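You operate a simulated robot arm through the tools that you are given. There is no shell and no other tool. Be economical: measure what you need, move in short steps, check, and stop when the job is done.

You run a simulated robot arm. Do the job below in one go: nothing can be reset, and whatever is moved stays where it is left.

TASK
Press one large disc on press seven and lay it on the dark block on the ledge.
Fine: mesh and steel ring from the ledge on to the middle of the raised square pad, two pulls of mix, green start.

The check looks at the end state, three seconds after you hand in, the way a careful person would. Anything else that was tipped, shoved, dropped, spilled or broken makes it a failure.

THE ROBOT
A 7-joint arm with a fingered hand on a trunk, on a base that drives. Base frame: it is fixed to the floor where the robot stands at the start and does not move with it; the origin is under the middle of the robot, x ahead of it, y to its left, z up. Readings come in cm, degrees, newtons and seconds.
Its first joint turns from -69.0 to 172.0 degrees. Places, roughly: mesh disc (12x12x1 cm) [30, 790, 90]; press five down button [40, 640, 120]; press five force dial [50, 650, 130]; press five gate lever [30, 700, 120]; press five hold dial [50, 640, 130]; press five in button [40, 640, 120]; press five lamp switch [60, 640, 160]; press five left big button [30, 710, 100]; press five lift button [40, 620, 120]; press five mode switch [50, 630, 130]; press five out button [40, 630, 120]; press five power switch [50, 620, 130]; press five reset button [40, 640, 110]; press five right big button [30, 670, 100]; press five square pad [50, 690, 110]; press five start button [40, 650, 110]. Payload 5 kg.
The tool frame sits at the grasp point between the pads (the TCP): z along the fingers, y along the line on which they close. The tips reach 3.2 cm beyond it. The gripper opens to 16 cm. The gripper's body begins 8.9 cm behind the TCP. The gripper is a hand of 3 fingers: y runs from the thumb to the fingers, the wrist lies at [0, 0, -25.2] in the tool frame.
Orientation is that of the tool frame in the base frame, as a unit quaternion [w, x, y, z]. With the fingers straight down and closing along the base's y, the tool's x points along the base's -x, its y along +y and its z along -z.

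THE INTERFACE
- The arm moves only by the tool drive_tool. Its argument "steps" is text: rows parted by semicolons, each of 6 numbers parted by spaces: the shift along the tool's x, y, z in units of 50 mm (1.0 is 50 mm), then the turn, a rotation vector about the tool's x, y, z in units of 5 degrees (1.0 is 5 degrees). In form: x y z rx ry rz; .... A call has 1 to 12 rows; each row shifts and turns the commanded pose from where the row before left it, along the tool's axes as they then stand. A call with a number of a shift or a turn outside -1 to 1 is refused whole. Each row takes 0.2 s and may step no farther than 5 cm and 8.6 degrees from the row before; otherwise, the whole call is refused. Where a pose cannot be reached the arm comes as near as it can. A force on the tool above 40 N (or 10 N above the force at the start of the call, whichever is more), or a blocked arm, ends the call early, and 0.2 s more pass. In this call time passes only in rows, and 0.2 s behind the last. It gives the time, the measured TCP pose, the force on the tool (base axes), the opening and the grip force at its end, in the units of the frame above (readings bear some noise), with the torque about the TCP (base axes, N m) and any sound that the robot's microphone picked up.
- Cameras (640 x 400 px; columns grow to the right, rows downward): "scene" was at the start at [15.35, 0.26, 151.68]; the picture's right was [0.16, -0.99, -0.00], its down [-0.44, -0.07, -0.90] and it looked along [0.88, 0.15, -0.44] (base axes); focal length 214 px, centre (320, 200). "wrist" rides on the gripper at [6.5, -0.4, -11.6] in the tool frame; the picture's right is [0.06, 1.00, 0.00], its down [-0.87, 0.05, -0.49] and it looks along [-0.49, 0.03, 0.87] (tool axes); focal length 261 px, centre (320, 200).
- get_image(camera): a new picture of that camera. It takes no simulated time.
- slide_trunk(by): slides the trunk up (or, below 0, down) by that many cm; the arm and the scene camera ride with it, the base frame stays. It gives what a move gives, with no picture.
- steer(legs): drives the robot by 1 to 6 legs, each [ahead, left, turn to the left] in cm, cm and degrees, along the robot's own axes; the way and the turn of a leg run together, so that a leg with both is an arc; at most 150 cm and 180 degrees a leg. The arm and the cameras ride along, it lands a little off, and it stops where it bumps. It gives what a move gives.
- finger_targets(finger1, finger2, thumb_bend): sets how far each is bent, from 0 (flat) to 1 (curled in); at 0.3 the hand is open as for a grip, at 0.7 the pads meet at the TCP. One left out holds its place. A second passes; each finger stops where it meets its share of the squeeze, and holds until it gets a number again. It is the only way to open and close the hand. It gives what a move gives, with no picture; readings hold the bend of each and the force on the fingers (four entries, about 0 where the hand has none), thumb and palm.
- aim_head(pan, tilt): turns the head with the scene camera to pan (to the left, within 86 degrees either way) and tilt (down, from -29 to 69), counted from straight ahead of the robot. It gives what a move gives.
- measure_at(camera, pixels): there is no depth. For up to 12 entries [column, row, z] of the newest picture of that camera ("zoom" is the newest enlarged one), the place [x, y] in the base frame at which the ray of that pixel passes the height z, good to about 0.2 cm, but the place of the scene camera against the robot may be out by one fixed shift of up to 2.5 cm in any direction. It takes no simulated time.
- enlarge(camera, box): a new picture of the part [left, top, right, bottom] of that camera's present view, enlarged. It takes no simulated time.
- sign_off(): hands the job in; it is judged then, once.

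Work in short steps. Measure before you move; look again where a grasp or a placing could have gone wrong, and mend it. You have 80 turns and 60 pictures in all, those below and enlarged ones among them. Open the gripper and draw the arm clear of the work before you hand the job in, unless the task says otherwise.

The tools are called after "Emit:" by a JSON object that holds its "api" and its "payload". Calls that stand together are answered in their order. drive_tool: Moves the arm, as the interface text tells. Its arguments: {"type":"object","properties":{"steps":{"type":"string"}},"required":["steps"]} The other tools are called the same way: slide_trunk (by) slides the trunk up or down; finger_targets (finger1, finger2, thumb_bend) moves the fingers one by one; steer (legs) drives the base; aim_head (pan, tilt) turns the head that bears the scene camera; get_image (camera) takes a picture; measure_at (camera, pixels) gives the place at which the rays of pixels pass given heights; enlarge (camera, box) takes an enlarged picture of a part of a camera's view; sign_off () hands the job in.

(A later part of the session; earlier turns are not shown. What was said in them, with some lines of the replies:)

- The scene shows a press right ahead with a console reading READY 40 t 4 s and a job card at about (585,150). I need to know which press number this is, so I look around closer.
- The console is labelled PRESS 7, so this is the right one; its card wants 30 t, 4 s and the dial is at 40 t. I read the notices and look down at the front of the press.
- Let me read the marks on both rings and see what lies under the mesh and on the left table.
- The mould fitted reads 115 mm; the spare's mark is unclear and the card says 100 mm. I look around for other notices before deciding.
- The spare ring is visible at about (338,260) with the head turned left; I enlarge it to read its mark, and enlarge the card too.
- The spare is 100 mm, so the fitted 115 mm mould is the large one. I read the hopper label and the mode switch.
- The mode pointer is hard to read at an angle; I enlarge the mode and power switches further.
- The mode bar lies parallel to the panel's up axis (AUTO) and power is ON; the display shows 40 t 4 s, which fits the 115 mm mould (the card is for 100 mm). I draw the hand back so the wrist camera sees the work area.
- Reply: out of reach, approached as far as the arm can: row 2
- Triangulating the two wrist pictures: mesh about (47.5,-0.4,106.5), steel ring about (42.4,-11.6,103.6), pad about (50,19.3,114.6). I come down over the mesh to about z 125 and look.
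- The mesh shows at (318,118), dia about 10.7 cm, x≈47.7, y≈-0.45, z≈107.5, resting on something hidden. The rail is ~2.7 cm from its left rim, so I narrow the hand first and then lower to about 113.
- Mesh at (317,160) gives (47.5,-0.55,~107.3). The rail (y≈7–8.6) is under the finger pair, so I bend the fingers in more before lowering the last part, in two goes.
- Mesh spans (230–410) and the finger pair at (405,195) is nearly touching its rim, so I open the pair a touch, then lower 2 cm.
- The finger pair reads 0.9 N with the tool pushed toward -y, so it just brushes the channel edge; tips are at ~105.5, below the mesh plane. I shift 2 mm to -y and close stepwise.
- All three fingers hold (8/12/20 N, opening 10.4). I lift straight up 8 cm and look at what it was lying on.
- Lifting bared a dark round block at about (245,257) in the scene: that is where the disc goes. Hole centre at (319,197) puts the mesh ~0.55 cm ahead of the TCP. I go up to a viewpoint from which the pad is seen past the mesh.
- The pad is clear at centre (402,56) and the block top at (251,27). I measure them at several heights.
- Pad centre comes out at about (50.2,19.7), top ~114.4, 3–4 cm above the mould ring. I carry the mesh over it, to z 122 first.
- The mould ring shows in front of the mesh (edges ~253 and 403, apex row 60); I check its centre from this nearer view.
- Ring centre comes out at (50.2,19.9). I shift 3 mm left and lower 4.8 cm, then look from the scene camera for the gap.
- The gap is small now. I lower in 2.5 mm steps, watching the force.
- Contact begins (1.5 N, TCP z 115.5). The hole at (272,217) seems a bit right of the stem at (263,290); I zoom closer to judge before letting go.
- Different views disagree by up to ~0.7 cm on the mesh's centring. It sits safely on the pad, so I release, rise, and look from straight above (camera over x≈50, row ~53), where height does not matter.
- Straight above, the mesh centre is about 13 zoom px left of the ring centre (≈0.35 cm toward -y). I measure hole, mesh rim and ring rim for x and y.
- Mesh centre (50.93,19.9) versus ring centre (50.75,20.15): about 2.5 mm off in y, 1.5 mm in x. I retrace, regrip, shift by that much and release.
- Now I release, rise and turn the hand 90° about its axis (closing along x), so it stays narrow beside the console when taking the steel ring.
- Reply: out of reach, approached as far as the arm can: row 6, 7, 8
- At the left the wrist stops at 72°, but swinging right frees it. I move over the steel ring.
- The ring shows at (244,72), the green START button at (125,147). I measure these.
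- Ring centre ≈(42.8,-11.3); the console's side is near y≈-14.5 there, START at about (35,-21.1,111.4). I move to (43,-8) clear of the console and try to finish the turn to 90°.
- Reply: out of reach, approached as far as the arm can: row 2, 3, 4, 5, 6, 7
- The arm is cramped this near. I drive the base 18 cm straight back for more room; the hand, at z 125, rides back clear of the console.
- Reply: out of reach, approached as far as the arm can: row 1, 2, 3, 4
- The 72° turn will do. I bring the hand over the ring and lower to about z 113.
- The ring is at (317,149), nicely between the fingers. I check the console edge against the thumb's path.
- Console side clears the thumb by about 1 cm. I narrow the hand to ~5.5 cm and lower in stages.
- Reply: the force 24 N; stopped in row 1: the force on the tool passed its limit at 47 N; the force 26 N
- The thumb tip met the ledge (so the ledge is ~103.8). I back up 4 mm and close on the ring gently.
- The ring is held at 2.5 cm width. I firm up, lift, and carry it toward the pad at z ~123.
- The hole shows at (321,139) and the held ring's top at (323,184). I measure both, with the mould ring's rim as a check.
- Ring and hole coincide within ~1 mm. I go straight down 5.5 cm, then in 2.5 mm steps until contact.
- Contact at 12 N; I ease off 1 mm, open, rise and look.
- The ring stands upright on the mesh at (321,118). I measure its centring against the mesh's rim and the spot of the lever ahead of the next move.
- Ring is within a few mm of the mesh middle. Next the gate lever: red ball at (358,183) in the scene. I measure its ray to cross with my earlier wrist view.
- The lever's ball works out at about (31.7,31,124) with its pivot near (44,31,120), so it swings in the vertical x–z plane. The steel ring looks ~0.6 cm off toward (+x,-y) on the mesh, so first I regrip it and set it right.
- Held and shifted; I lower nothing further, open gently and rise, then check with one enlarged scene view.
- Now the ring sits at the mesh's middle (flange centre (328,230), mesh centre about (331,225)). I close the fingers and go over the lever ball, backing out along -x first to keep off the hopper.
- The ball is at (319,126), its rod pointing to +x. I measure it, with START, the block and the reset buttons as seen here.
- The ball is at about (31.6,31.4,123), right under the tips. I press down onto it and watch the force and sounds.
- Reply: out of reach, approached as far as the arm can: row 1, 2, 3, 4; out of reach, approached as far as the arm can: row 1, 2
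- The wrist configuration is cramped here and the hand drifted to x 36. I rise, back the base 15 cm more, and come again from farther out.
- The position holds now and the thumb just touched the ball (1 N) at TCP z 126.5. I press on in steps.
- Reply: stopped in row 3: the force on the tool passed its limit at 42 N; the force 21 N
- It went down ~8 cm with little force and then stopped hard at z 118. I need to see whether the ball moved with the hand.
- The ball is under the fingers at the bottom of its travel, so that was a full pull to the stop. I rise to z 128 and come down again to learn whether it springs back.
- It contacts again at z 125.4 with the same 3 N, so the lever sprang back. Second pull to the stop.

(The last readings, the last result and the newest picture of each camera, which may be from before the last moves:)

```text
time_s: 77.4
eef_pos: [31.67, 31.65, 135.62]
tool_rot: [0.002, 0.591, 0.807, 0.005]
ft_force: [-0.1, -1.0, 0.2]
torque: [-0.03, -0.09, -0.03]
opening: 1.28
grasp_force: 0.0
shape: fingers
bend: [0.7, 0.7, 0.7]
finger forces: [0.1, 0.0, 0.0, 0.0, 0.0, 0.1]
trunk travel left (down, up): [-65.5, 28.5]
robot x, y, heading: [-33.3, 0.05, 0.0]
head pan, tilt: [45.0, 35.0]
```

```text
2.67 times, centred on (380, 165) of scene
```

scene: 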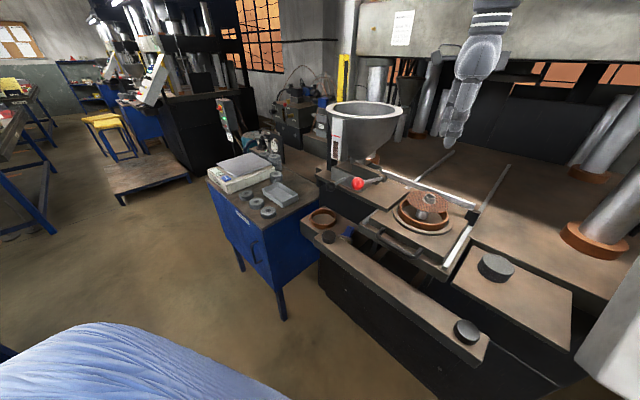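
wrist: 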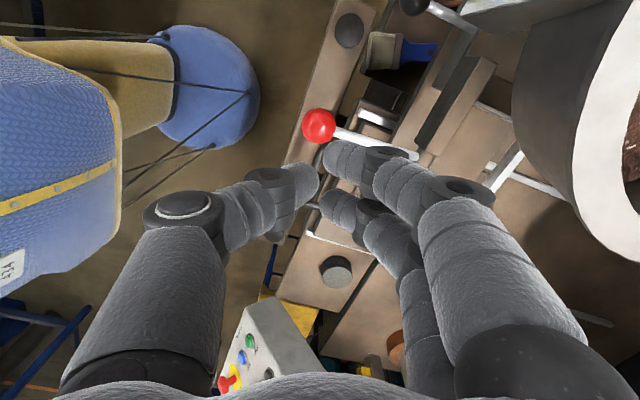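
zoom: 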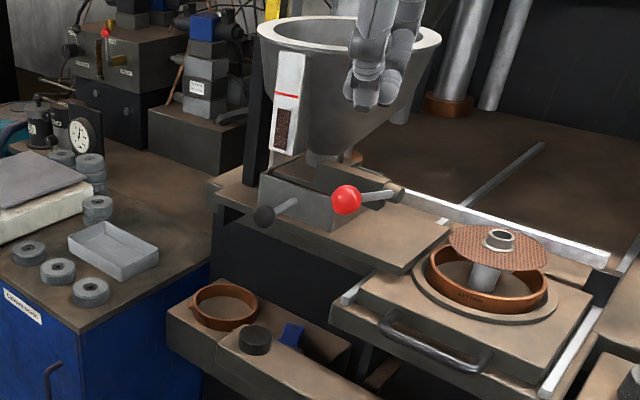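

The lever is back up and the mould looks as before; both pulls went to the stop. Now START at about (35,-21.1,112) on a panel sloping ~58°: I swing to (25,-21,135) and pitch the closed hand 55° forward.

Emit:
{"api": "drive_tool", "payload": {"steps": "-0.804 -0.367 0 0 0 0;-0.804 -0.367 0 0 0 0;-0.804 -0.367 0 0 0 0;-0.804 -0.367 0 0 0 0;-0.804 -0.367 0 0 0 0;-0.804 -0.367 0 0 0 0;-0.804 -0.367 0 0 0 0;-0.804 -0.367 0 0 0 0;-0.804 -0.367 0 0 0 0;-0.804 -0.367 0 0 0 0;-0.804 -0.367 0 0 0 0;-0.804 -0.367 0 0 0 0"}}

Emit:
{"api": "drive_tool", "payload": {"steps": "0 0 0 -0.954 -0.301 0;0 0 0 -0.954 -0.301 0;0 0 0 -0.954 -0.301 0;0 0 0 -0.954 -0.301 0;0 0 0 -0.954 -0.301 0;0 0 0 -0.954 -0.301 0;0 0 0 -0.954 -0.301 0;0 0 0 -0.954 -0.301 0;0 0 0 -0.954 -0.301 0;0 0 0 -0.954 -0.301 0;0 0 0 -0.954 -0.301 0"}}

```text
time_s: 80.0
eef_pos: [25.15, -21.5, 135.31]
tool_rot: [0.001, 0.592, 0.806, 0.006]
ft_force: [-0.2, -0.9, -0.6]
torque: [0.01, -0.09, -0.02]
opening: 1.27
grasp_force: 0.0
shape: fingers
bend: [0.7, 0.7, 0.7]
finger forces: [0.0, 0.1, 0.0, 0.1, 0.0, 0.0]
trunk travel left (down, up): [-65.5, 28.5]
robot x, y, heading: [-32.82, -0.04, 0.2]
head pan, tilt: [45.0, 35.0]
```

```text
time_s: 82.4
eef_pos: [27.4, -21.23, 136.91]
tool_rot: [0.373, 0.525, 0.713, 0.276]
ft_force: [-0.1, 0.0, 0.4]
torque: [-0.02, 0.02, 0.01]
opening: 1.26
grasp_force: 0.1
shape: fingers
bend: [0.7, 0.7, 0.7]
finger forces: [0.1, 0.1, 0.0, 0.0, 0.0, 0.0]
out of reach, approached as far as the arm can: row 10, 11
trunk travel left (down, up): [-65.5, 28.5]
robot x, y, heading: [-33.02, -0.41, -0.3]
head pan, tilt: [45.0, 35.0]
```

Hand pitched (tool z ≈ (0.82,0,-0.57)), square to the panel. I bring it to ~4 cm short of START along the panel's normal.

Emit:
{"api": "drive_tool", "payload": {"steps": "0.192 -0.61 0.504 0 0 0;0.192 -0.61 0.504 0 0 0;0.192 -0.61 0.504 0 0 0;0.192 -0.61 0.504 0 0 0;0.192 -0.61 0.504 0 0 0"}}

Emit:
{"api": "get_image", "payload": {"camera": "wrist"}}

```text
time_s: 83.6
eef_pos: [27.3, -21.15, 136.89]
tool_rot: [0.372, 0.525, 0.713, 0.277]
ft_force: [0.4, -0.7, 0.3]
torque: [-0.01, -0.01, 0.0]
opening: 1.26
grasp_force: 0.1
shape: fingers
bend: [0.7, 0.7, 0.7]
finger forces: [0.0, 0.0, 0.1, 0.1, 0.0, 0.0]
out of reach, approached as far as the arm can: row 1, 2, 3, 4, 5
trunk travel left (down, up): [-65.5, 28.5]
robot x, y, heading: [-33.05, 0.22, -0.1]
head pan, tilt: [45.0, 35.0]
```

```text
1 pictures are left
```

wrist: 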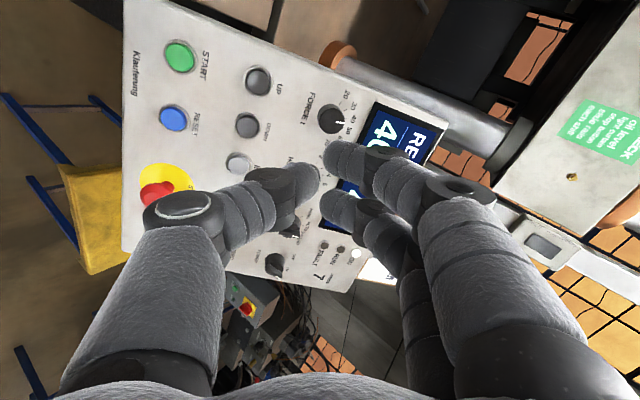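

The arm is at a joint limit for going lower; sliding the trunk down 20 cm does the same move. I check START's ray from this view at the same time.

Emit:
{"api": "measure_at", "payload": {"camera": "wrist", "pixels": [[180, 57, 111], [180, 57, 112.5], [180, 57, 114], [172, 119, 112.5]]}}

Emit:
{"api": "slide_trunk", "payload": {"by": -20.3}}

```text
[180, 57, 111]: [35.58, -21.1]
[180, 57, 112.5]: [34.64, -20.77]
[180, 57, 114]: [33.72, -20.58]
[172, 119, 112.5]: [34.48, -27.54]
```

```text
time_s: 85.8
eef_pos: [27.35, -21.12, 116.56]
tool_rot: [0.372, 0.526, 0.713, 0.276]
ft_force: [0.8, -0.2, 1.1]
torque: [0.04, -0.02, -0.04]
opening: 1.27
grasp_force: 0.0
shape: fingers
bend: [0.7, 0.7, 0.7]
finger forces: [0.0, 0.1, 0.1, 0.0, 0.1, 0.1]
trunk travel left (down, up): [-45.2, 48.8]
robot x, y, heading: [-33.14, -0.16, -0.2]
head pan, tilt: [45.0, 35.0]
```

START refined to (34.95,-20.9,112). I line up on its axis about 3 cm short.

Emit:
{"api": "drive_tool", "payload": {"steps": "0 0.06 0.28 0 0 0;0 0.057 0.28 0 0 0"}}

Emit:
{"api": "drive_tool", "payload": {"steps": "0 0 0.15 0 0 0;0 0 0.15 0 0 0;0 0 0.15 0 0 0"}}

```text
time_s: 86.4
eef_pos: [30.16, -21.11, 115.34]
tool_rot: [0.373, 0.525, 0.713, 0.277]
ft_force: [0.1, 0.4, 0.7]
torque: [-0.01, 0.05, -0.01]
opening: 1.28
grasp_force: 0.1
shape: fingers
bend: [0.7, 0.7, 0.7]
finger forces: [0.1, 0.1, 0.0, 0.0, 0.1, 0.0]
trunk travel left (down, up): [-45.2, 48.8]
robot x, y, heading: [-32.69, 0.23, -0.3]
head pan, tilt: [45.0, 35.0]
```

```text
time_s: 87.2
eef_pos: [31.77, -21.14, 114.23]
tool_rot: [0.373, 0.525, 0.713, 0.277]
ft_force: [-0.3, 0.5, 0.0]
torque: [0.03, -0.03, -0.01]
opening: 1.23
grasp_force: 0.1
shape: fingers
bend: [0.7, 0.7, 0.7]
finger forces: [0.0, 0.0, 0.0, 0.0, 0.0, 0.0]
trunk travel left (down, up): [-45.2, 48.8]
robot x, y, heading: [-33.15, 0.09, -0.2]
head pan, tilt: [45.0, 35.0]
```

Emit:
{"api": "drive_tool", "payload": {"steps": "0 0 0.08 0 0 0;0 0 0.08 0 0 0"}}

Emit:
{"api": "drive_tool", "payload": {"steps": "0 0 0.06 0 0 0;0 0 0.06 0 0 0"}}

```text
time_s: 87.8
eef_pos: [32.32, -20.98, 113.89]
tool_rot: [0.372, 0.525, 0.713, 0.277]
ft_force: [-3.7, 0.4, 2.2]
torque: [0.04, 0.13, 0.0]
opening: 1.23
grasp_force: 2.3
shape: fingers
bend: [0.7, 0.7, 0.7]
finger forces: [0.0, 0.0, 0.1, 0.0, 5.0, 0.0]
trunk travel left (down, up): [-45.2, 48.8]
robot x, y, heading: [-32.98, 0.2, 0.1]
head pan, tilt: [45.0, 35.0]
heard: click
```

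```text
time_s: 88.4
eef_pos: [32.74, -21.08, 113.47]
tool_rot: [0.373, 0.525, 0.713, 0.277]
ft_force: [-19.5, -3.1, 7.7]
torque: [-0.06, 0.39, 0.0]
opening: 1.12
grasp_force: 10.1
shape: fingers
bend: [0.7, 0.7, 0.71]
finger forces: [0.1, 0.0, 0.1, 0.1, 19.6, 0.1]
trunk travel left (down, up): [-45.2, 48.8]
robot x, y, heading: [-32.98, 0.44, 0.1]
head pan, tilt: [45.0, 35.0]
```

A click: START is pressed. I withdraw along the same line and wait, listening.

Emit:
{"api": "drive_tool", "payload": {"steps": "0 0 -0.4 0 0 0;0 0 -0.6 0 0 0;0 0 -0.6 0 0 0;0 0 0 0 0 0;0 0 0 0 0 0;0 0 0 0 0 0;0 0 0 0 0 0;0 0 0 0 0 0;0 0 0 0 0 0;0 0 0 0 0 0;0 0 0 0 0 0;0 0 0 0 0 0"}}

Emit:
{"api": "slide_trunk", "payload": {"by": 20.3}}

Emit:
{"api": "drive_tool", "payload": {"steps": "0 0 0 0.954 0.301 0;0 0 0 0.954 0.301 0;0 0 0 0.954 0.301 0;0 0 0 0.954 0.301 0;0 0 0 0.954 0.301 0;0 0 0 0.954 0.301 0;0 0 0 0.954 0.301 0;0 0 0 0.954 0.301 0;0 0 0 0.954 0.301 0;0 0 0 0.954 0.301 0;0 0 0 0.954 0.301 0"}}

```text
time_s: 91.0
eef_pos: [26.38, -21.05, 117.83]
tool_rot: [0.372, 0.526, 0.713, 0.277]
ft_force: [0.4, 0.1, 0.0]
torque: [0.0, -0.01, 0.01]
opening: 1.22
grasp_force: 0.2
shape: fingers
bend: [0.7, 0.7, 0.7]
finger forces: [0.1, 0.0, 0.0, 0.1, 0.1, 0.1]
trunk travel left (down, up): [-45.2, 48.8]
robot x, y, heading: [-33.02, 0.1, -0.0]
head pan, tilt: [45.0, 35.0]
```

```text
time_s: 93.2
eef_pos: [26.4, -21.15, 138.19]
tool_rot: [0.373, 0.525, 0.713, 0.277]
ft_force: [0.0, 0.3, -0.8]
torque: [-0.01, -0.01, -0.01]
opening: 1.21
grasp_force: 0.1
shape: fingers
bend: [0.7, 0.7, 0.7]
finger forces: [0.1, 0.0, 0.0, 0.0, 0.1, 0.0]
trunk travel left (down, up): [-65.5, 28.5]
robot x, y, heading: [-33.2, 0.11, -0.0]
head pan, tilt: [45.0, 35.0]
```

```text
time_s: 95.6
eef_pos: [26.37, -21.08, 138.28]
tool_rot: [-0.001, 0.591, 0.806, 0.003]
ft_force: [0.2, 0.9, 0.7]
torque: [-0.05, 0.03, -0.04]
opening: 1.23
grasp_force: 0.0
shape: fingers
bend: [0.7, 0.7, 0.7]
finger forces: [0.0, 0.1, 0.0, 0.0, 0.0, 0.0]
trunk travel left (down, up): [-65.5, 28.5]
robot x, y, heading: [-33.33, -0.23, 0.0]
head pan, tilt: [45.0, 35.0]
```

No error sound. I turn the hand back to closing along y while the cycle runs, and open it for a disc, listening.

Emit:
{"api": "drive_tool", "payload": {"steps": "0 0 0 0 0 -1;0 0 0 0 0 -1;0 0 0 0 0 -1;0 0 0 0 0 -1;0 0 0 0 0 -1;0 0 0 0 0 -1;0 0 0 0 0 -1;0 0 0 0 0 -1;0 0 0 0 0 -1;0 0 0 0 0 -1;0 0 0 0 0 -1;0 0 0 0 0 -1"}}

Emit:
{"api": "drive_tool", "payload": {"steps": "0 0 0 0 0 -1;0 0 0 0 0 -1;0 0 0 0 0 -0.5;0 0 0 0 0 0;0 0 0 0 0 0;0 0 0 0 0 0;0 0 0 0 0 0;0 0 0 0 0 0;0 0 0 0 0 0;0 0 0 0 0 0;0 0 0 0 0 0;0 0 0 0 0 0"}}

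Emit:
{"api": "finger_targets", "payload": {"finger1": 0.39, "finger2": 0.39, "thumb_bend": 0.39}}

Emit:
{"api": "drive_tool", "payload": {"steps": "0 0 0 0 0 0;0 0 0 0 0 0;0 0 0 0 0 0;0 0 0 0 0 0;0 0 0 0 0 0;0 0 0 0 0 0;0 0 0 0 0 0;0 0 0 0 0 0;0 0 0 0 0 0;0 0 0 0 0 0;0 0 0 0 0 0;0 0 0 0 0 0"}}

Emit:
{"api": "drive_tool", "payload": {"steps": "0 0 0 0 0 0;0 0 0 0 0 0;0 0 0 0 0 0;0 0 0 0 0 0;0 0 0 0 0 0;0 0 0 0 0 0;0 0 0 0 0 0;0 0 0 0 0 0;0 0 0 0 0 0;0 0 0 0 0 0;0 0 0 0 0 0;0 0 0 0 0 0"}}

Emit:
{"api": "drive_tool", "payload": {"steps": "0 0 0 0 0 0;0 0 0 0 0 0;0 0 0 0 0 0;0 0 0 0 0 0;0 0 0 0 0 0;0 0 0 0 0 0;0 0 0 0 0 0;0 0 0 0 0 0;0 0 0 0 0 0;0 0 0 0 0 0;0 0 0 0 0 0;0 0 0 0 0 0"}}

```text
time_s: 98.2
eef_pos: [26.33, -21.12, 138.16]
tool_rot: [0.001, 0.109, 0.994, 0.004]
ft_force: [-0.1, -0.4, 1.0]
torque: [0.01, -0.02, -0.01]
opening: 1.24
grasp_force: 0.0
shape: fingers
bend: [0.7, 0.7, 0.7]
finger forces: [0.1, 0.0, 0.0, 0.1, 0.1, 0.1]
trunk travel left (down, up): [-65.5, 28.5]
robot x, y, heading: [-33.0, -0.17, 0.2]
head pan, tilt: [45.0, 35.0]
```

```text
time_s: 100.8
eef_pos: [26.46, -21.16, 138.41]
tool_rot: [0.002, 0.001, 1.0, 0.003]
ft_force: [-0.7, 0.2, -0.5]
torque: [0.02, 0.03, -0.03]
opening: 1.21
grasp_force: 0.1
shape: fingers
bend: [0.7, 0.7, 0.7]
finger forces: [0.1, 0.0, 0.0, 0.2, 0.0, 0.0]
trunk travel left (down, up): [-65.5, 28.5]
robot x, y, heading: [-32.85, -0.13, 0.2]
head pan, tilt: [45.0, 35.0]
```

```text
time_s: 101.8
eef_pos: [26.39, -21.16, 138.38]
tool_rot: [0.003, 0.0, 1.0, 0.002]
ft_force: [0.1, 0.6, 0.3]
torque: [0.01, -0.06, 0.0]
opening: 13.19
grasp_force: 0.1
shape: fingers
bend: [0.39, 0.39, 0.39]
finger forces: [0.0, 0.0, 0.0, 0.0, 0.1, 0.1]
trunk travel left (down, up): [-65.5, 28.5]
robot x, y, heading: [-33.25, 0.02, 0.2]
head pan, tilt: [45.0, 35.0]
```

```text
time_s: 104.4
eef_pos: [26.3, -21.13, 138.42]
tool_rot: [0.003, 0.0, 1.0, 0.003]
ft_force: [-0.2, 0.8, -0.6]
torque: [0.03, -0.01, 0.02]
opening: 13.18
grasp_force: 0.1
shape: fingers
bend: [0.39, 0.39, 0.39]
finger forces: [0.0, 0.0, 0.1, 0.0, 0.0, 0.0]
trunk travel left (down, up): [-65.5, 28.5]
robot x, y, heading: [-33.33, -0.04, -0.0]
head pan, tilt: [45.0, 35.0]
```

```text
time_s: 107.0
eef_pos: [26.47, -21.11, 138.26]
tool_rot: [0.003, 0.0, 1.0, 0.004]
ft_force: [0.6, 0.2, 0.1]
torque: [0.03, -0.04, -0.01]
opening: 13.15
grasp_force: 0.1
shape: fingers
bend: [0.39, 0.39, 0.39]
finger forces: [0.0, 0.0, 0.0, 0.1, 0.1, 0.0]
trunk travel left (down, up): [-65.5, 28.5]
robot x, y, heading: [-33.24, -0.1, -0.1]
head pan, tilt: [45.0, 35.0]
```

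```text
time_s: 109.6
eef_pos: [26.37, -21.13, 138.24]
tool_rot: [0.002, 0.0, 1.0, 0.003]
ft_force: [0.5, -0.8, 0.4]
torque: [0.01, 0.0, 0.02]
opening: 13.17
grasp_force: 0.3
shape: fingers
bend: [0.39, 0.39, 0.39]
finger forces: [0.0, 0.1, 0.0, 0.0, 0.0, 0.0]
trunk travel left (down, up): [-65.5, 28.5]
robot x, y, heading: [-33.02, 0.14, 0.2]
head pan, tilt: [45.0, 35.0]
```

21 s since START, no further sounds. I move to the starting viewpoint (55,-10,152) from which display and pad are both seen, and use the remaining wait before the last picture.

Emit:
{"api": "drive_tool", "payload": {"steps": "0 0.55 -0.71 0 0 0;0 0.55 -0.71 0 0 0;0 0.55 -0.71 0 0 0;0 0.55 -0.71 0 0 0;-0.95 0 0 0 0 0;-0.95 0 0 0 0 0;-0.95 0 0 0 0 0;-0.95 0 0 0 0 0;-0.95 0 0 0 0 0;-0.95 0 0 0 0 0"}}

Emit:
{"api": "drive_tool", "payload": {"steps": "0 0 0 0 0 0;0 0 0 0 0 0;0 0 0 0 0 0;0 0 0 0 0 0;0 0 0 0 0 0;0 0 0 0 0 0;0 0 0 0 0 0;0 0 0 0 0 0;0 0 0 0 0 0;0 0 0 0 0 0;0 0 0 0 0 0;0 0 0 0 0 0"}}

Emit:
{"api": "drive_tool", "payload": {"steps": "0 0 0 0 0 0;0 0 0 0 0 0;0 0 0 0 0 0;0 0 0 0 0 0;0 0 0 0 0 0;0 0 0 0 0 0;0 0 0 0 0 0;0 0 0 0 0 0;0 0 0 0 0 0;0 0 0 0 0 0;0 0 0 0 0 0;0 0 0 0 0 0"}}

Emit:
{"api": "drive_tool", "payload": {"steps": "0 0 0 0 0 0;0 0 0 0 0 0;0 0 0 0 0 0;0 0 0 0 0 0;0 0 0 0 0 0;0 0 0 0 0 0;0 0 0 0 0 0;0 0 0 0 0 0;0 0 0 0 0 0;0 0 0 0 0 0;0 0 0 0 0 0;0 0 0 0 0 0"}}

Emit:
{"api": "drive_tool", "payload": {"steps": "0 0 0 0 0 0;0 0 0 0 0 0;0 0 0 0 0 0;0 0 0 0 0 0;0 0 0 0 0 0;0 0 0 0 0 0;0 0 0 0 0 0;0 0 0 0 0 0;0 0 0 0 0 0;0 0 0 0 0 0;0 0 0 0 0 0;0 0 0 0 0 0"}}

```text
time_s: 111.8
eef_pos: [50.92, -9.72, 146.7]
tool_rot: [0.008, 0.0, 1.0, 0.006]
ft_force: [0.1, 0.5, -1.3]
torque: [0.01, 0.02, -0.03]
opening: 13.2
grasp_force: 0.1
shape: fingers
bend: [0.39, 0.39, 0.39]
finger forces: [0.0, 0.0, 0.0, 0.0, 0.0, 0.1]
out of reach, approached as far as the arm can: row 8, 9, 10
trunk travel left (down, up): [-65.5, 28.5]
robot x, y, heading: [-32.58, 0.09, -0.1]
head pan, tilt: [45.0, 35.0]
```

```text
time_s: 114.4
eef_pos: [50.54, -9.54, 146.95]
tool_rot: [0.01, 0.0, 1.0, 0.006]
ft_force: [-0.1, 0.7, -0.3]
torque: [0.0, -0.02, 0.0]
opening: 13.16
grasp_force: 0.0
shape: fingers
bend: [0.39, 0.39, 0.39]
finger forces: [0.0, 0.0, 0.0, 0.0, 0.0, 0.0]
trunk travel left (down, up): [-65.5, 28.5]
robot x, y, heading: [-33.04, -0.21, 0.2]
head pan, tilt: [45.0, 35.0]
```

```text
time_s: 117.0
eef_pos: [50.6, -9.72, 146.91]
tool_rot: [0.01, 0.001, 1.0, 0.006]
ft_force: [1.2, 0.0, 0.6]
torque: [0.01, -0.03, 0.02]
opening: 13.17
grasp_force: 0.0
shape: fingers
bend: [0.39, 0.39, 0.39]
finger forces: [0.0, 0.0, 0.1, 0.1, 0.0, 0.0]
trunk travel left (down, up): [-65.5, 28.5]
robot x, y, heading: [-32.9, -0.27, -0.1]
head pan, tilt: [45.0, 35.0]
```

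```text
time_s: 119.6
eef_pos: [50.62, -9.62, 146.89]
tool_rot: [0.009, 0.0, 1.0, 0.007]
ft_force: [0.1, -0.3, -0.1]
torque: [-0.04, 0.01, -0.02]
opening: 13.21
grasp_force: 0.0
shape: fingers
bend: [0.39, 0.39, 0.39]
finger forces: [0.1, 0.0, 0.1, 0.0, 0.1, 0.1]
trunk travel left (down, up): [-65.5, 28.5]
robot x, y, heading: [-32.92, -0.15, 0.1]
head pan, tilt: [45.0, 35.0]
```

```text
time_s: 122.2
eef_pos: [50.56, -9.57, 147.01]
tool_rot: [0.009, 0.0, 1.0, 0.006]
ft_force: [0.1, 0.0, -0.6]
torque: [-0.01, 0.03, 0.03]
opening: 13.18
grasp_force: 0.1
shape: fingers
bend: [0.39, 0.39, 0.39]
finger forces: [0.1, 0.1, 0.1, 0.0, 0.1, 0.0]
trunk travel left (down, up): [-65.5, 28.5]
robot x, y, heading: [-33.26, -0.01, 0.2]
head pan, tilt: [45.0, 35.0]
```

34 s after START; I take the last picture from here.

Emit:
{"api": "get_image", "payload": {"camera": "wrist"}}

```text
0 pictures are left
```

wrist: 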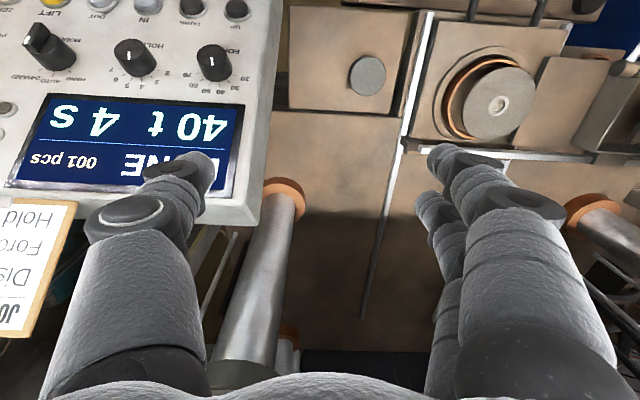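

The display reads DONE, 001 pcs, and the pressed disc stands raised at (500,103); the block is at (367,76). I measure both.

Emit:
{"api": "measure_at", "payload": {"camera": "wrist", "pixels": [[500, 103, 114], [500, 103, 116], [500, 103, 118], [463, 103, 116], [537, 103, 116], [498, 68, 116], [500, 139, 116], [367, 76, 107], [349, 76, 107], [386, 76, 107], [500, 103, 120]]}}

```text
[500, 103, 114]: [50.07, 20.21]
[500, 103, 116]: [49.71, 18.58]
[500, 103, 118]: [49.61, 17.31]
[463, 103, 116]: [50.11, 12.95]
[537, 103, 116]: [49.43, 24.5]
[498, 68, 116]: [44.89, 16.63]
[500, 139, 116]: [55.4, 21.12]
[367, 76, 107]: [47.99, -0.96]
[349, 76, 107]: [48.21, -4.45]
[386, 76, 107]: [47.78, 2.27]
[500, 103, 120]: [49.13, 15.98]
```

Disc centre ≈(50.4,20.2), top ≈114. I open a little wider and go over it to about z 122.

Emit:
{"api": "finger_targets", "payload": {"finger1": 0.37, "finger2": 0.37, "thumb_bend": 0.37}}

Emit:
{"api": "drive_tool", "payload": {"steps": "0 0 0.9 0 0 0;0 0 0.9 0 0 0;0 0.85 0.1 0 0 0;0 0.85 0.1 0 0 0;0 0.85 0.1 0 0 0;0 0.85 0.1 0 0 0;0 0.85 0.1 0 0 0;0 0.85 0.1 0 0 0;0 0.85 0.1 0 0 0;0 0 0.83 0 0 0;0 0 0.83 0 0 0;0 0 0.83 0 0 0"}}

```text
time_s: 123.2
eef_pos: [50.57, -9.78, 146.98]
tool_rot: [0.009, 0.0, 1.0, 0.007]
ft_force: [0.0, -1.2, 0.3]
torque: [-0.01, 0.02, 0.02]
opening: 13.96
grasp_force: 0.0
shape: fingers
bend: [0.37, 0.37, 0.37]
finger forces: [0.1, 0.1, 0.1, 0.0, 0.0, 0.0]
trunk travel left (down, up): [-65.5, 28.5]
robot x, y, heading: [-33.19, -0.02, 0.1]
head pan, tilt: [45.0, 35.0]
```

```text
time_s: 125.8
eef_pos: [51.32, 19.94, 122.07]
tool_rot: [0.002, 0.001, 1.0, 0.005]
ft_force: [0.4, -0.3, 0.0]
torque: [0.05, 0.04, -0.03]
opening: 14.02
grasp_force: 0.1
shape: fingers
bend: [0.37, 0.37, 0.37]
finger forces: [0.1, 0.0, 0.0, 0.0, 0.1, 0.0]
trunk travel left (down, up): [-65.5, 28.5]
robot x, y, heading: [-33.05, 0.4, 0.0]
head pan, tilt: [45.0, 35.0]
```

Emit:
{"api": "drive_tool", "payload": {"steps": "0.18 0.04 0.3 0 0 0;0 0 0.4 0 0 0;0 0 0.3 0 0 0;0 0 0.22 0 0 0"}}

Emit:
{"api": "finger_targets", "payload": {"finger1": 0.43, "finger2": 0.43, "thumb_bend": 0.43}}

Emit:
{"api": "finger_targets", "payload": {"finger1": 0.48, "finger2": 0.48, "thumb_bend": 0.48}}

```text
time_s: 126.8
eef_pos: [50.15, 20.3, 115.95]
tool_rot: [0.002, 0.0, 1.0, 0.003]
ft_force: [-0.3, -0.4, 0.7]
torque: [0.01, -0.02, -0.01]
opening: 14.02
grasp_force: 0.0
shape: fingers
bend: [0.37, 0.37, 0.37]
finger forces: [0.0, 0.0, 0.0, 0.0, 0.1, 0.1]
trunk travel left (down, up): [-65.5, 28.5]
robot x, y, heading: [-32.8, 0.11, -0.1]
head pan, tilt: [45.0, 35.0]
```

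```text
time_s: 127.8
eef_pos: [50.08, 20.34, 115.96]
tool_rot: [0.003, 0.0, 1.0, 0.003]
ft_force: [0.6, -0.4, -0.4]
torque: [-0.02, 0.0, 0.01]
opening: 11.78
grasp_force: 1.0
shape: fingers
bend: [0.43, 0.42, 0.43]
finger forces: [0.0, 1.1, 0.0, 0.0, 1.0, 0.0]
trunk travel left (down, up): [-65.5, 28.5]
robot x, y, heading: [-32.72, -0.01, 0.0]
head pan, tilt: [45.0, 35.0]
```

```text
time_s: 128.8
eef_pos: [50.0, 20.27, 115.99]
tool_rot: [0.003, 0.0, 1.0, 0.004]
ft_force: [-0.4, -0.3, 0.1]
torque: [-0.03, 0.02, -0.01]
opening: 11.4
grasp_force: 9.0
shape: fingers
bend: [0.44, 0.43, 0.45]
finger forces: [3.6, 5.3, 0.1, 0.1, 8.8, 0.0]
trunk travel left (down, up): [-65.5, 28.5]
robot x, y, heading: [-32.99, -0.03, 0.0]
head pan, tilt: [45.0, 35.0]
```

The disc is held, 11.4 cm across. I firm the grip, lift, and read the weight.

Emit:
{"api": "finger_targets", "payload": {"finger1": 0.53, "finger2": 0.53, "thumb_bend": 0.53}}

Emit:
{"api": "drive_tool", "payload": {"steps": "0 0 -0.2 0 0 0;0 0 -0.4 0 0 0;0 0 -0.6 0 0 0;0 0 -0.6 0 0 0"}}

```text
time_s: 129.8
eef_pos: [49.98, 20.33, 116.04]
tool_rot: [0.003, 0.0, 1.0, 0.004]
ft_force: [0.7, -0.1, 1.9]
torque: [0.0, -0.03, 0.02]
opening: 11.28
grasp_force: 17.6
shape: fingers
bend: [0.45, 0.44, 0.47]
finger forces: [8.1, 9.8, 0.0, 0.0, 17.8, 0.0]
trunk travel left (down, up): [-65.5, 28.5]
robot x, y, heading: [-33.36, -0.02, -0.2]
head pan, tilt: [45.0, 35.0]
```

```text
time_s: 130.8
eef_pos: [49.85, 20.48, 125.14]
tool_rot: [0.003, 0.0, 1.0, 0.004]
ft_force: [-0.5, -0.3, -0.7]
torque: [-0.03, -0.02, 0.03]
opening: 11.28
grasp_force: 17.7
shape: fingers
bend: [0.45, 0.44, 0.47]
finger forces: [8.0, 9.7, 0.0, 0.1, 17.8, 0.1]
trunk travel left (down, up): [-65.5, 28.5]
robot x, y, heading: [-33.04, -0.06, 0.2]
head pan, tilt: [45.0, 35.0]
```

Still held at 11.28 cm. I carry it over the block at (47.9,-0.5) and lower to about z 113.

Emit:
{"api": "drive_tool", "payload": {"steps": "0.09 -0.836 0 0 0 0;0.09 -0.836 0 0 0 0;0.09 -0.836 0 0 0 0;0.09 -0.836 0 0 0 0;0.09 -0.836 0 0 0 0;0 0 0.8 0 0 0;0 0 0.8 0 0 0;0 0 0.7 0 0 0"}}

Emit:
{"api": "drive_tool", "payload": {"steps": "0 0 0 0 0 0"}}

```text
time_s: 132.6
eef_pos: [47.73, -0.53, 113.36]
tool_rot: [0.003, 0.001, 1.0, 0.003]
ft_force: [0.8, 0.3, -1.8]
torque: [-0.01, 0.03, 0.01]
opening: 11.24
grasp_force: 17.8
shape: fingers
bend: [0.46, 0.44, 0.47]
finger forces: [7.8, 9.7, 0.0, 0.0, 17.9, 0.0]
trunk travel left (down, up): [-65.5, 28.5]
robot x, y, heading: [-33.43, -0.13, 0.0]
head pan, tilt: [45.0, 35.0]
```

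```text
time_s: 133.0
eef_pos: [47.68, -0.57, 113.4]
tool_rot: [0.003, 0.001, 1.0, 0.003]
ft_force: [-0.3, 0.3, -2.8]
torque: [0.01, 0.02, 0.0]
opening: 11.26
grasp_force: 18.0
shape: fingers
bend: [0.46, 0.44, 0.47]
finger forces: [7.9, 9.7, 0.0, 0.1, 17.9, 0.0]
trunk travel left (down, up): [-65.5, 28.5]
robot x, y, heading: [-32.96, -0.24, -0.0]
head pan, tilt: [45.0, 35.0]
```

In place over the block, weight showing (~-2.5 N). I lower to z 109.6, then in small steps until it rests.

Emit:
{"api": "drive_tool", "payload": {"steps": "0 0 0.4 0 0 0;0 0 0.35 0 0 0"}}

Emit:
{"api": "drive_tool", "payload": {"steps": "0 0 0.05 0 0 0"}}

Emit:
{"api": "drive_tool", "payload": {"steps": "0 0 0.05 0 0 0"}}

```text
time_s: 133.6
eef_pos: [47.62, -0.39, 109.6]
tool_rot: [0.003, 0.0, 1.0, 0.004]
ft_force: [0.3, 0.2, -2.0]
torque: [-0.01, 0.01, 0.01]
opening: 11.24
grasp_force: 18.2
shape: fingers
bend: [0.46, 0.44, 0.47]
finger forces: [7.9, 9.6, 0.0, 0.0, 17.9, 0.1]
trunk travel left (down, up): [-65.5, 28.5]
robot x, y, heading: [-33.13, 0.13, 0.3]
head pan, tilt: [45.0, 35.0]
```

```text
time_s: 134.0
eef_pos: [47.72, -0.34, 109.29]
tool_rot: [0.003, -0.001, 1.0, 0.003]
ft_force: [0.4, 0.4, -0.4]
torque: [-0.02, 0.02, 0.01]
opening: 11.26
grasp_force: 17.4
shape: fingers
bend: [0.46, 0.44, 0.47]
finger forces: [7.9, 9.7, 0.0, 0.0, 17.8, 0.0]
trunk travel left (down, up): [-65.5, 28.5]
robot x, y, heading: [-32.8, -0.08, -0.0]
head pan, tilt: [45.0, 35.0]
```

```text
time_s: 134.4
eef_pos: [47.77, -0.23, 109.05]
tool_rot: [0.003, -0.001, 1.0, 0.004]
ft_force: [-0.3, 0.0, -1.0]
torque: [-0.02, 0.03, -0.01]
opening: 11.26
grasp_force: 17.6
shape: fingers
bend: [0.46, 0.44, 0.47]
finger forces: [7.9, 9.7, 0.0, 0.0, 17.9, 0.0]
trunk travel left (down, up): [-65.5, 28.5]
robot x, y, heading: [-32.83, -0.31, -0.1]
head pan, tilt: [45.0, 35.0]
```

Not clearly resting yet; 2 mm steps on.

Emit:
{"api": "drive_tool", "payload": {"steps": "0 -0.03 0.04 0 0 0"}}

Emit:
{"api": "drive_tool", "payload": {"steps": "0 0 0.04 0 0 0"}}

Emit:
{"api": "drive_tool", "payload": {"steps": "0 0 0.03 0 0 0"}}

```text
time_s: 134.8
eef_pos: [47.63, -0.5, 109.05]
tool_rot: [0.002, 0.001, 1.0, 0.003]
ft_force: [0.5, 0.7, 4.7]
torque: [-0.1, -0.02, -0.02]
opening: 11.28
grasp_force: 18.5
shape: fingers
bend: [0.46, 0.44, 0.47]
finger forces: [8.2, 10.1, 0.1, 0.0, 17.7, 0.0]
trunk travel left (down, up): [-65.5, 28.5]
robot x, y, heading: [-32.87, 0.05, -0.1]
head pan, tilt: [45.0, 35.0]
```

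```text
time_s: 135.2
eef_pos: [47.59, -0.42, 108.86]
tool_rot: [0.004, -0.001, 1.0, 0.004]
ft_force: [1.5, 0.4, 13.5]
torque: [-0.2, -0.06, 0.03]
opening: 11.24
grasp_force: 17.5
shape: fingers
bend: [0.46, 0.44, 0.48]
finger forces: [7.9, 9.6, 0.1, 0.0, 17.5, 0.0]
trunk travel left (down, up): [-65.5, 28.5]
robot x, y, heading: [-33.2, -0.31, 0.2]
head pan, tilt: [45.0, 35.0]
```

```text
time_s: 135.6
eef_pos: [47.76, -0.51, 108.71]
tool_rot: [0.003, 0.0, 1.0, 0.003]
ft_force: [2.6, 1.4, 21.2]
torque: [-0.17, -0.09, 0.08]
opening: 11.17
grasp_force: 16.9
shape: fingers
bend: [0.46, 0.45, 0.48]
finger forces: [7.5, 9.5, 0.0, 0.0, 17.6, 0.1]
trunk travel left (down, up): [-65.5, 28.5]
robot x, y, heading: [-33.07, -0.29, 0.1]
head pan, tilt: [45.0, 35.0]
```

It rests on the block from z 109.05 as predicted, with nearly no torque. I ease up 2.5 mm, open stepwise, and rise.

Emit:
{"api": "drive_tool", "payload": {"steps": "0 0 -0.06 0 0 0"}}

Emit:
{"api": "finger_targets", "payload": {"finger1": 0.42, "finger2": 0.42, "thumb_bend": 0.42}}

Emit:
{"api": "finger_targets", "payload": {"finger1": 0.41, "finger2": 0.41, "thumb_bend": 0.39}}

Emit:
{"api": "drive_tool", "payload": {"steps": "0 0 -0.1 0 0 0;0 0 -0.2 0 0 0;0 0 -0.5 0 0 0;0 0 -0.8 0 0 0;0 0 -0.9 0 0 0"}}

```text
time_s: 136.0
eef_pos: [47.56, -0.5, 108.92]
tool_rot: [0.003, 0.0, 1.0, 0.004]
ft_force: [-1.2, 2.8, 10.0]
torque: [-0.12, -0.02, 0.04]
opening: 11.2
grasp_force: 18.4
shape: fingers
bend: [0.46, 0.45, 0.48]
finger forces: [9.2, 10.7, 0.0, 0.0, 17.8, 0.1]
trunk travel left (down, up): [-65.5, 28.5]
robot x, y, heading: [-32.96, 0.09, -0.2]
head pan, tilt: [45.0, 35.0]
```

```text
time_s: 137.0
eef_pos: [47.74, -0.56, 108.86]
tool_rot: [0.002, 0.0, 1.0, 0.004]
ft_force: [-0.4, 0.1, -0.5]
torque: [0.01, -0.01, 0.01]
opening: 11.99
grasp_force: 1.0
shape: fingers
bend: [0.42, 0.42, 0.42]
finger forces: [0.0, 0.2, 0.0, 0.1, 0.0, 0.0]
trunk travel left (down, up): [-65.5, 28.5]
robot x, y, heading: [-33.21, 0.06, 0.3]
head pan, tilt: [45.0, 35.0]
```

```text
time_s: 138.0
eef_pos: [47.8, -0.35, 108.99]
tool_rot: [0.002, 0.0, 1.0, 0.003]
ft_force: [-0.3, -0.3, -0.9]
torque: [-0.01, -0.01, 0.01]
opening: 12.75
grasp_force: 0.1
shape: fingers
bend: [0.41, 0.41, 0.39]
finger forces: [0.0, 0.0, 0.0, 0.0, 0.0, 0.0]
trunk travel left (down, up): [-65.5, 28.5]
robot x, y, heading: [-32.89, 0.09, 0.0]
head pan, tilt: [45.0, 35.0]
```

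```text
time_s: 139.2
eef_pos: [47.46, -0.39, 121.43]
tool_rot: [0.003, 0.001, 1.0, 0.003]
ft_force: [-0.6, -0.3, -0.3]
torque: [-0.01, -0.06, 0.0]
opening: 12.77
grasp_force: 0.0
shape: fingers
bend: [0.41, 0.41, 0.39]
finger forces: [0.0, 0.0, 0.0, 0.1, 0.0, 0.1]
trunk travel left (down, up): [-65.5, 28.5]
robot x, y, heading: [-33.03, -0.26, -0.1]
head pan, tilt: [45.0, 35.0]
```

The fingers are unloaded, the hand is up at z 121 and nothing came with it. I draw the arm up and back, clear of the press.

Emit:
{"api": "drive_tool", "payload": {"steps": "0 0 -0.9 0 0 0;0 0 -0.9 0 0 0;0.8 0 -0.5 0 0 0;0.9 0 0 0 0 0;0.9 0 0 0 0 0;0.9 0 0 0 0 0"}}

Emit:
{"api": "finger_targets", "payload": {"finger1": 0.3, "finger2": 0.3, "thumb_bend": 0.3}}

```text
time_s: 140.6
eef_pos: [29.95, -0.7, 132.85]
tool_rot: [0.003, 0.001, 1.0, 0.003]
ft_force: [-0.2, 0.4, -0.8]
torque: [0.01, -0.01, 0.0]
opening: 12.77
grasp_force: 0.1
shape: fingers
bend: [0.41, 0.41, 0.39]
finger forces: [0.0, 0.0, 0.0, 0.0, 0.0, 0.0]
trunk travel left (down, up): [-65.5, 28.5]
robot x, y, heading: [-32.97, -0.15, 0.1]
head pan, tilt: [45.0, 35.0]
```

```text
time_s: 141.6
eef_pos: [30.19, -0.61, 132.79]
tool_rot: [0.003, 0.0, 1.0, 0.003]
ft_force: [0.2, 0.5, -0.2]
torque: [-0.01, -0.01, 0.0]
opening: 16.73
grasp_force: 0.1
shape: fingers
bend: [0.3, 0.3, 0.3]
finger forces: [0.1, 0.0, 0.0, 0.0, 0.1, 0.0]
trunk travel left (down, up): [-65.5, 28.5]
robot x, y, heading: [-33.3, -0.33, -0.0]
head pan, tilt: [45.0, 35.0]
```

The display read DONE, 001 pcs; the disc is on the dark block and the arm is clear, so I hand in.

Emit:
{"api": "sign_off", "payload": {}}

```text
The job is handed in.
```

I pressed one large (115 mm) disc on press seven and laid it on the dark block on the ledge. The console reads DONE, 001 pcs. I had no pictures left after placing the disc, so I judged that it sits properly on the block from the arm's force and position readings.

- **Force setting:** I left the dials at 40 t and 4 s. The job card on the press says 100 mm, 30 t, 4 s. I took it to be for the smaller disc, since the mould already fitted is the 115 mm one.
- **Mix:** I pulled the gate lever down twice, about 8 cm each time, and it sprang back after each pull. I couldn't see mix fall into the mould.
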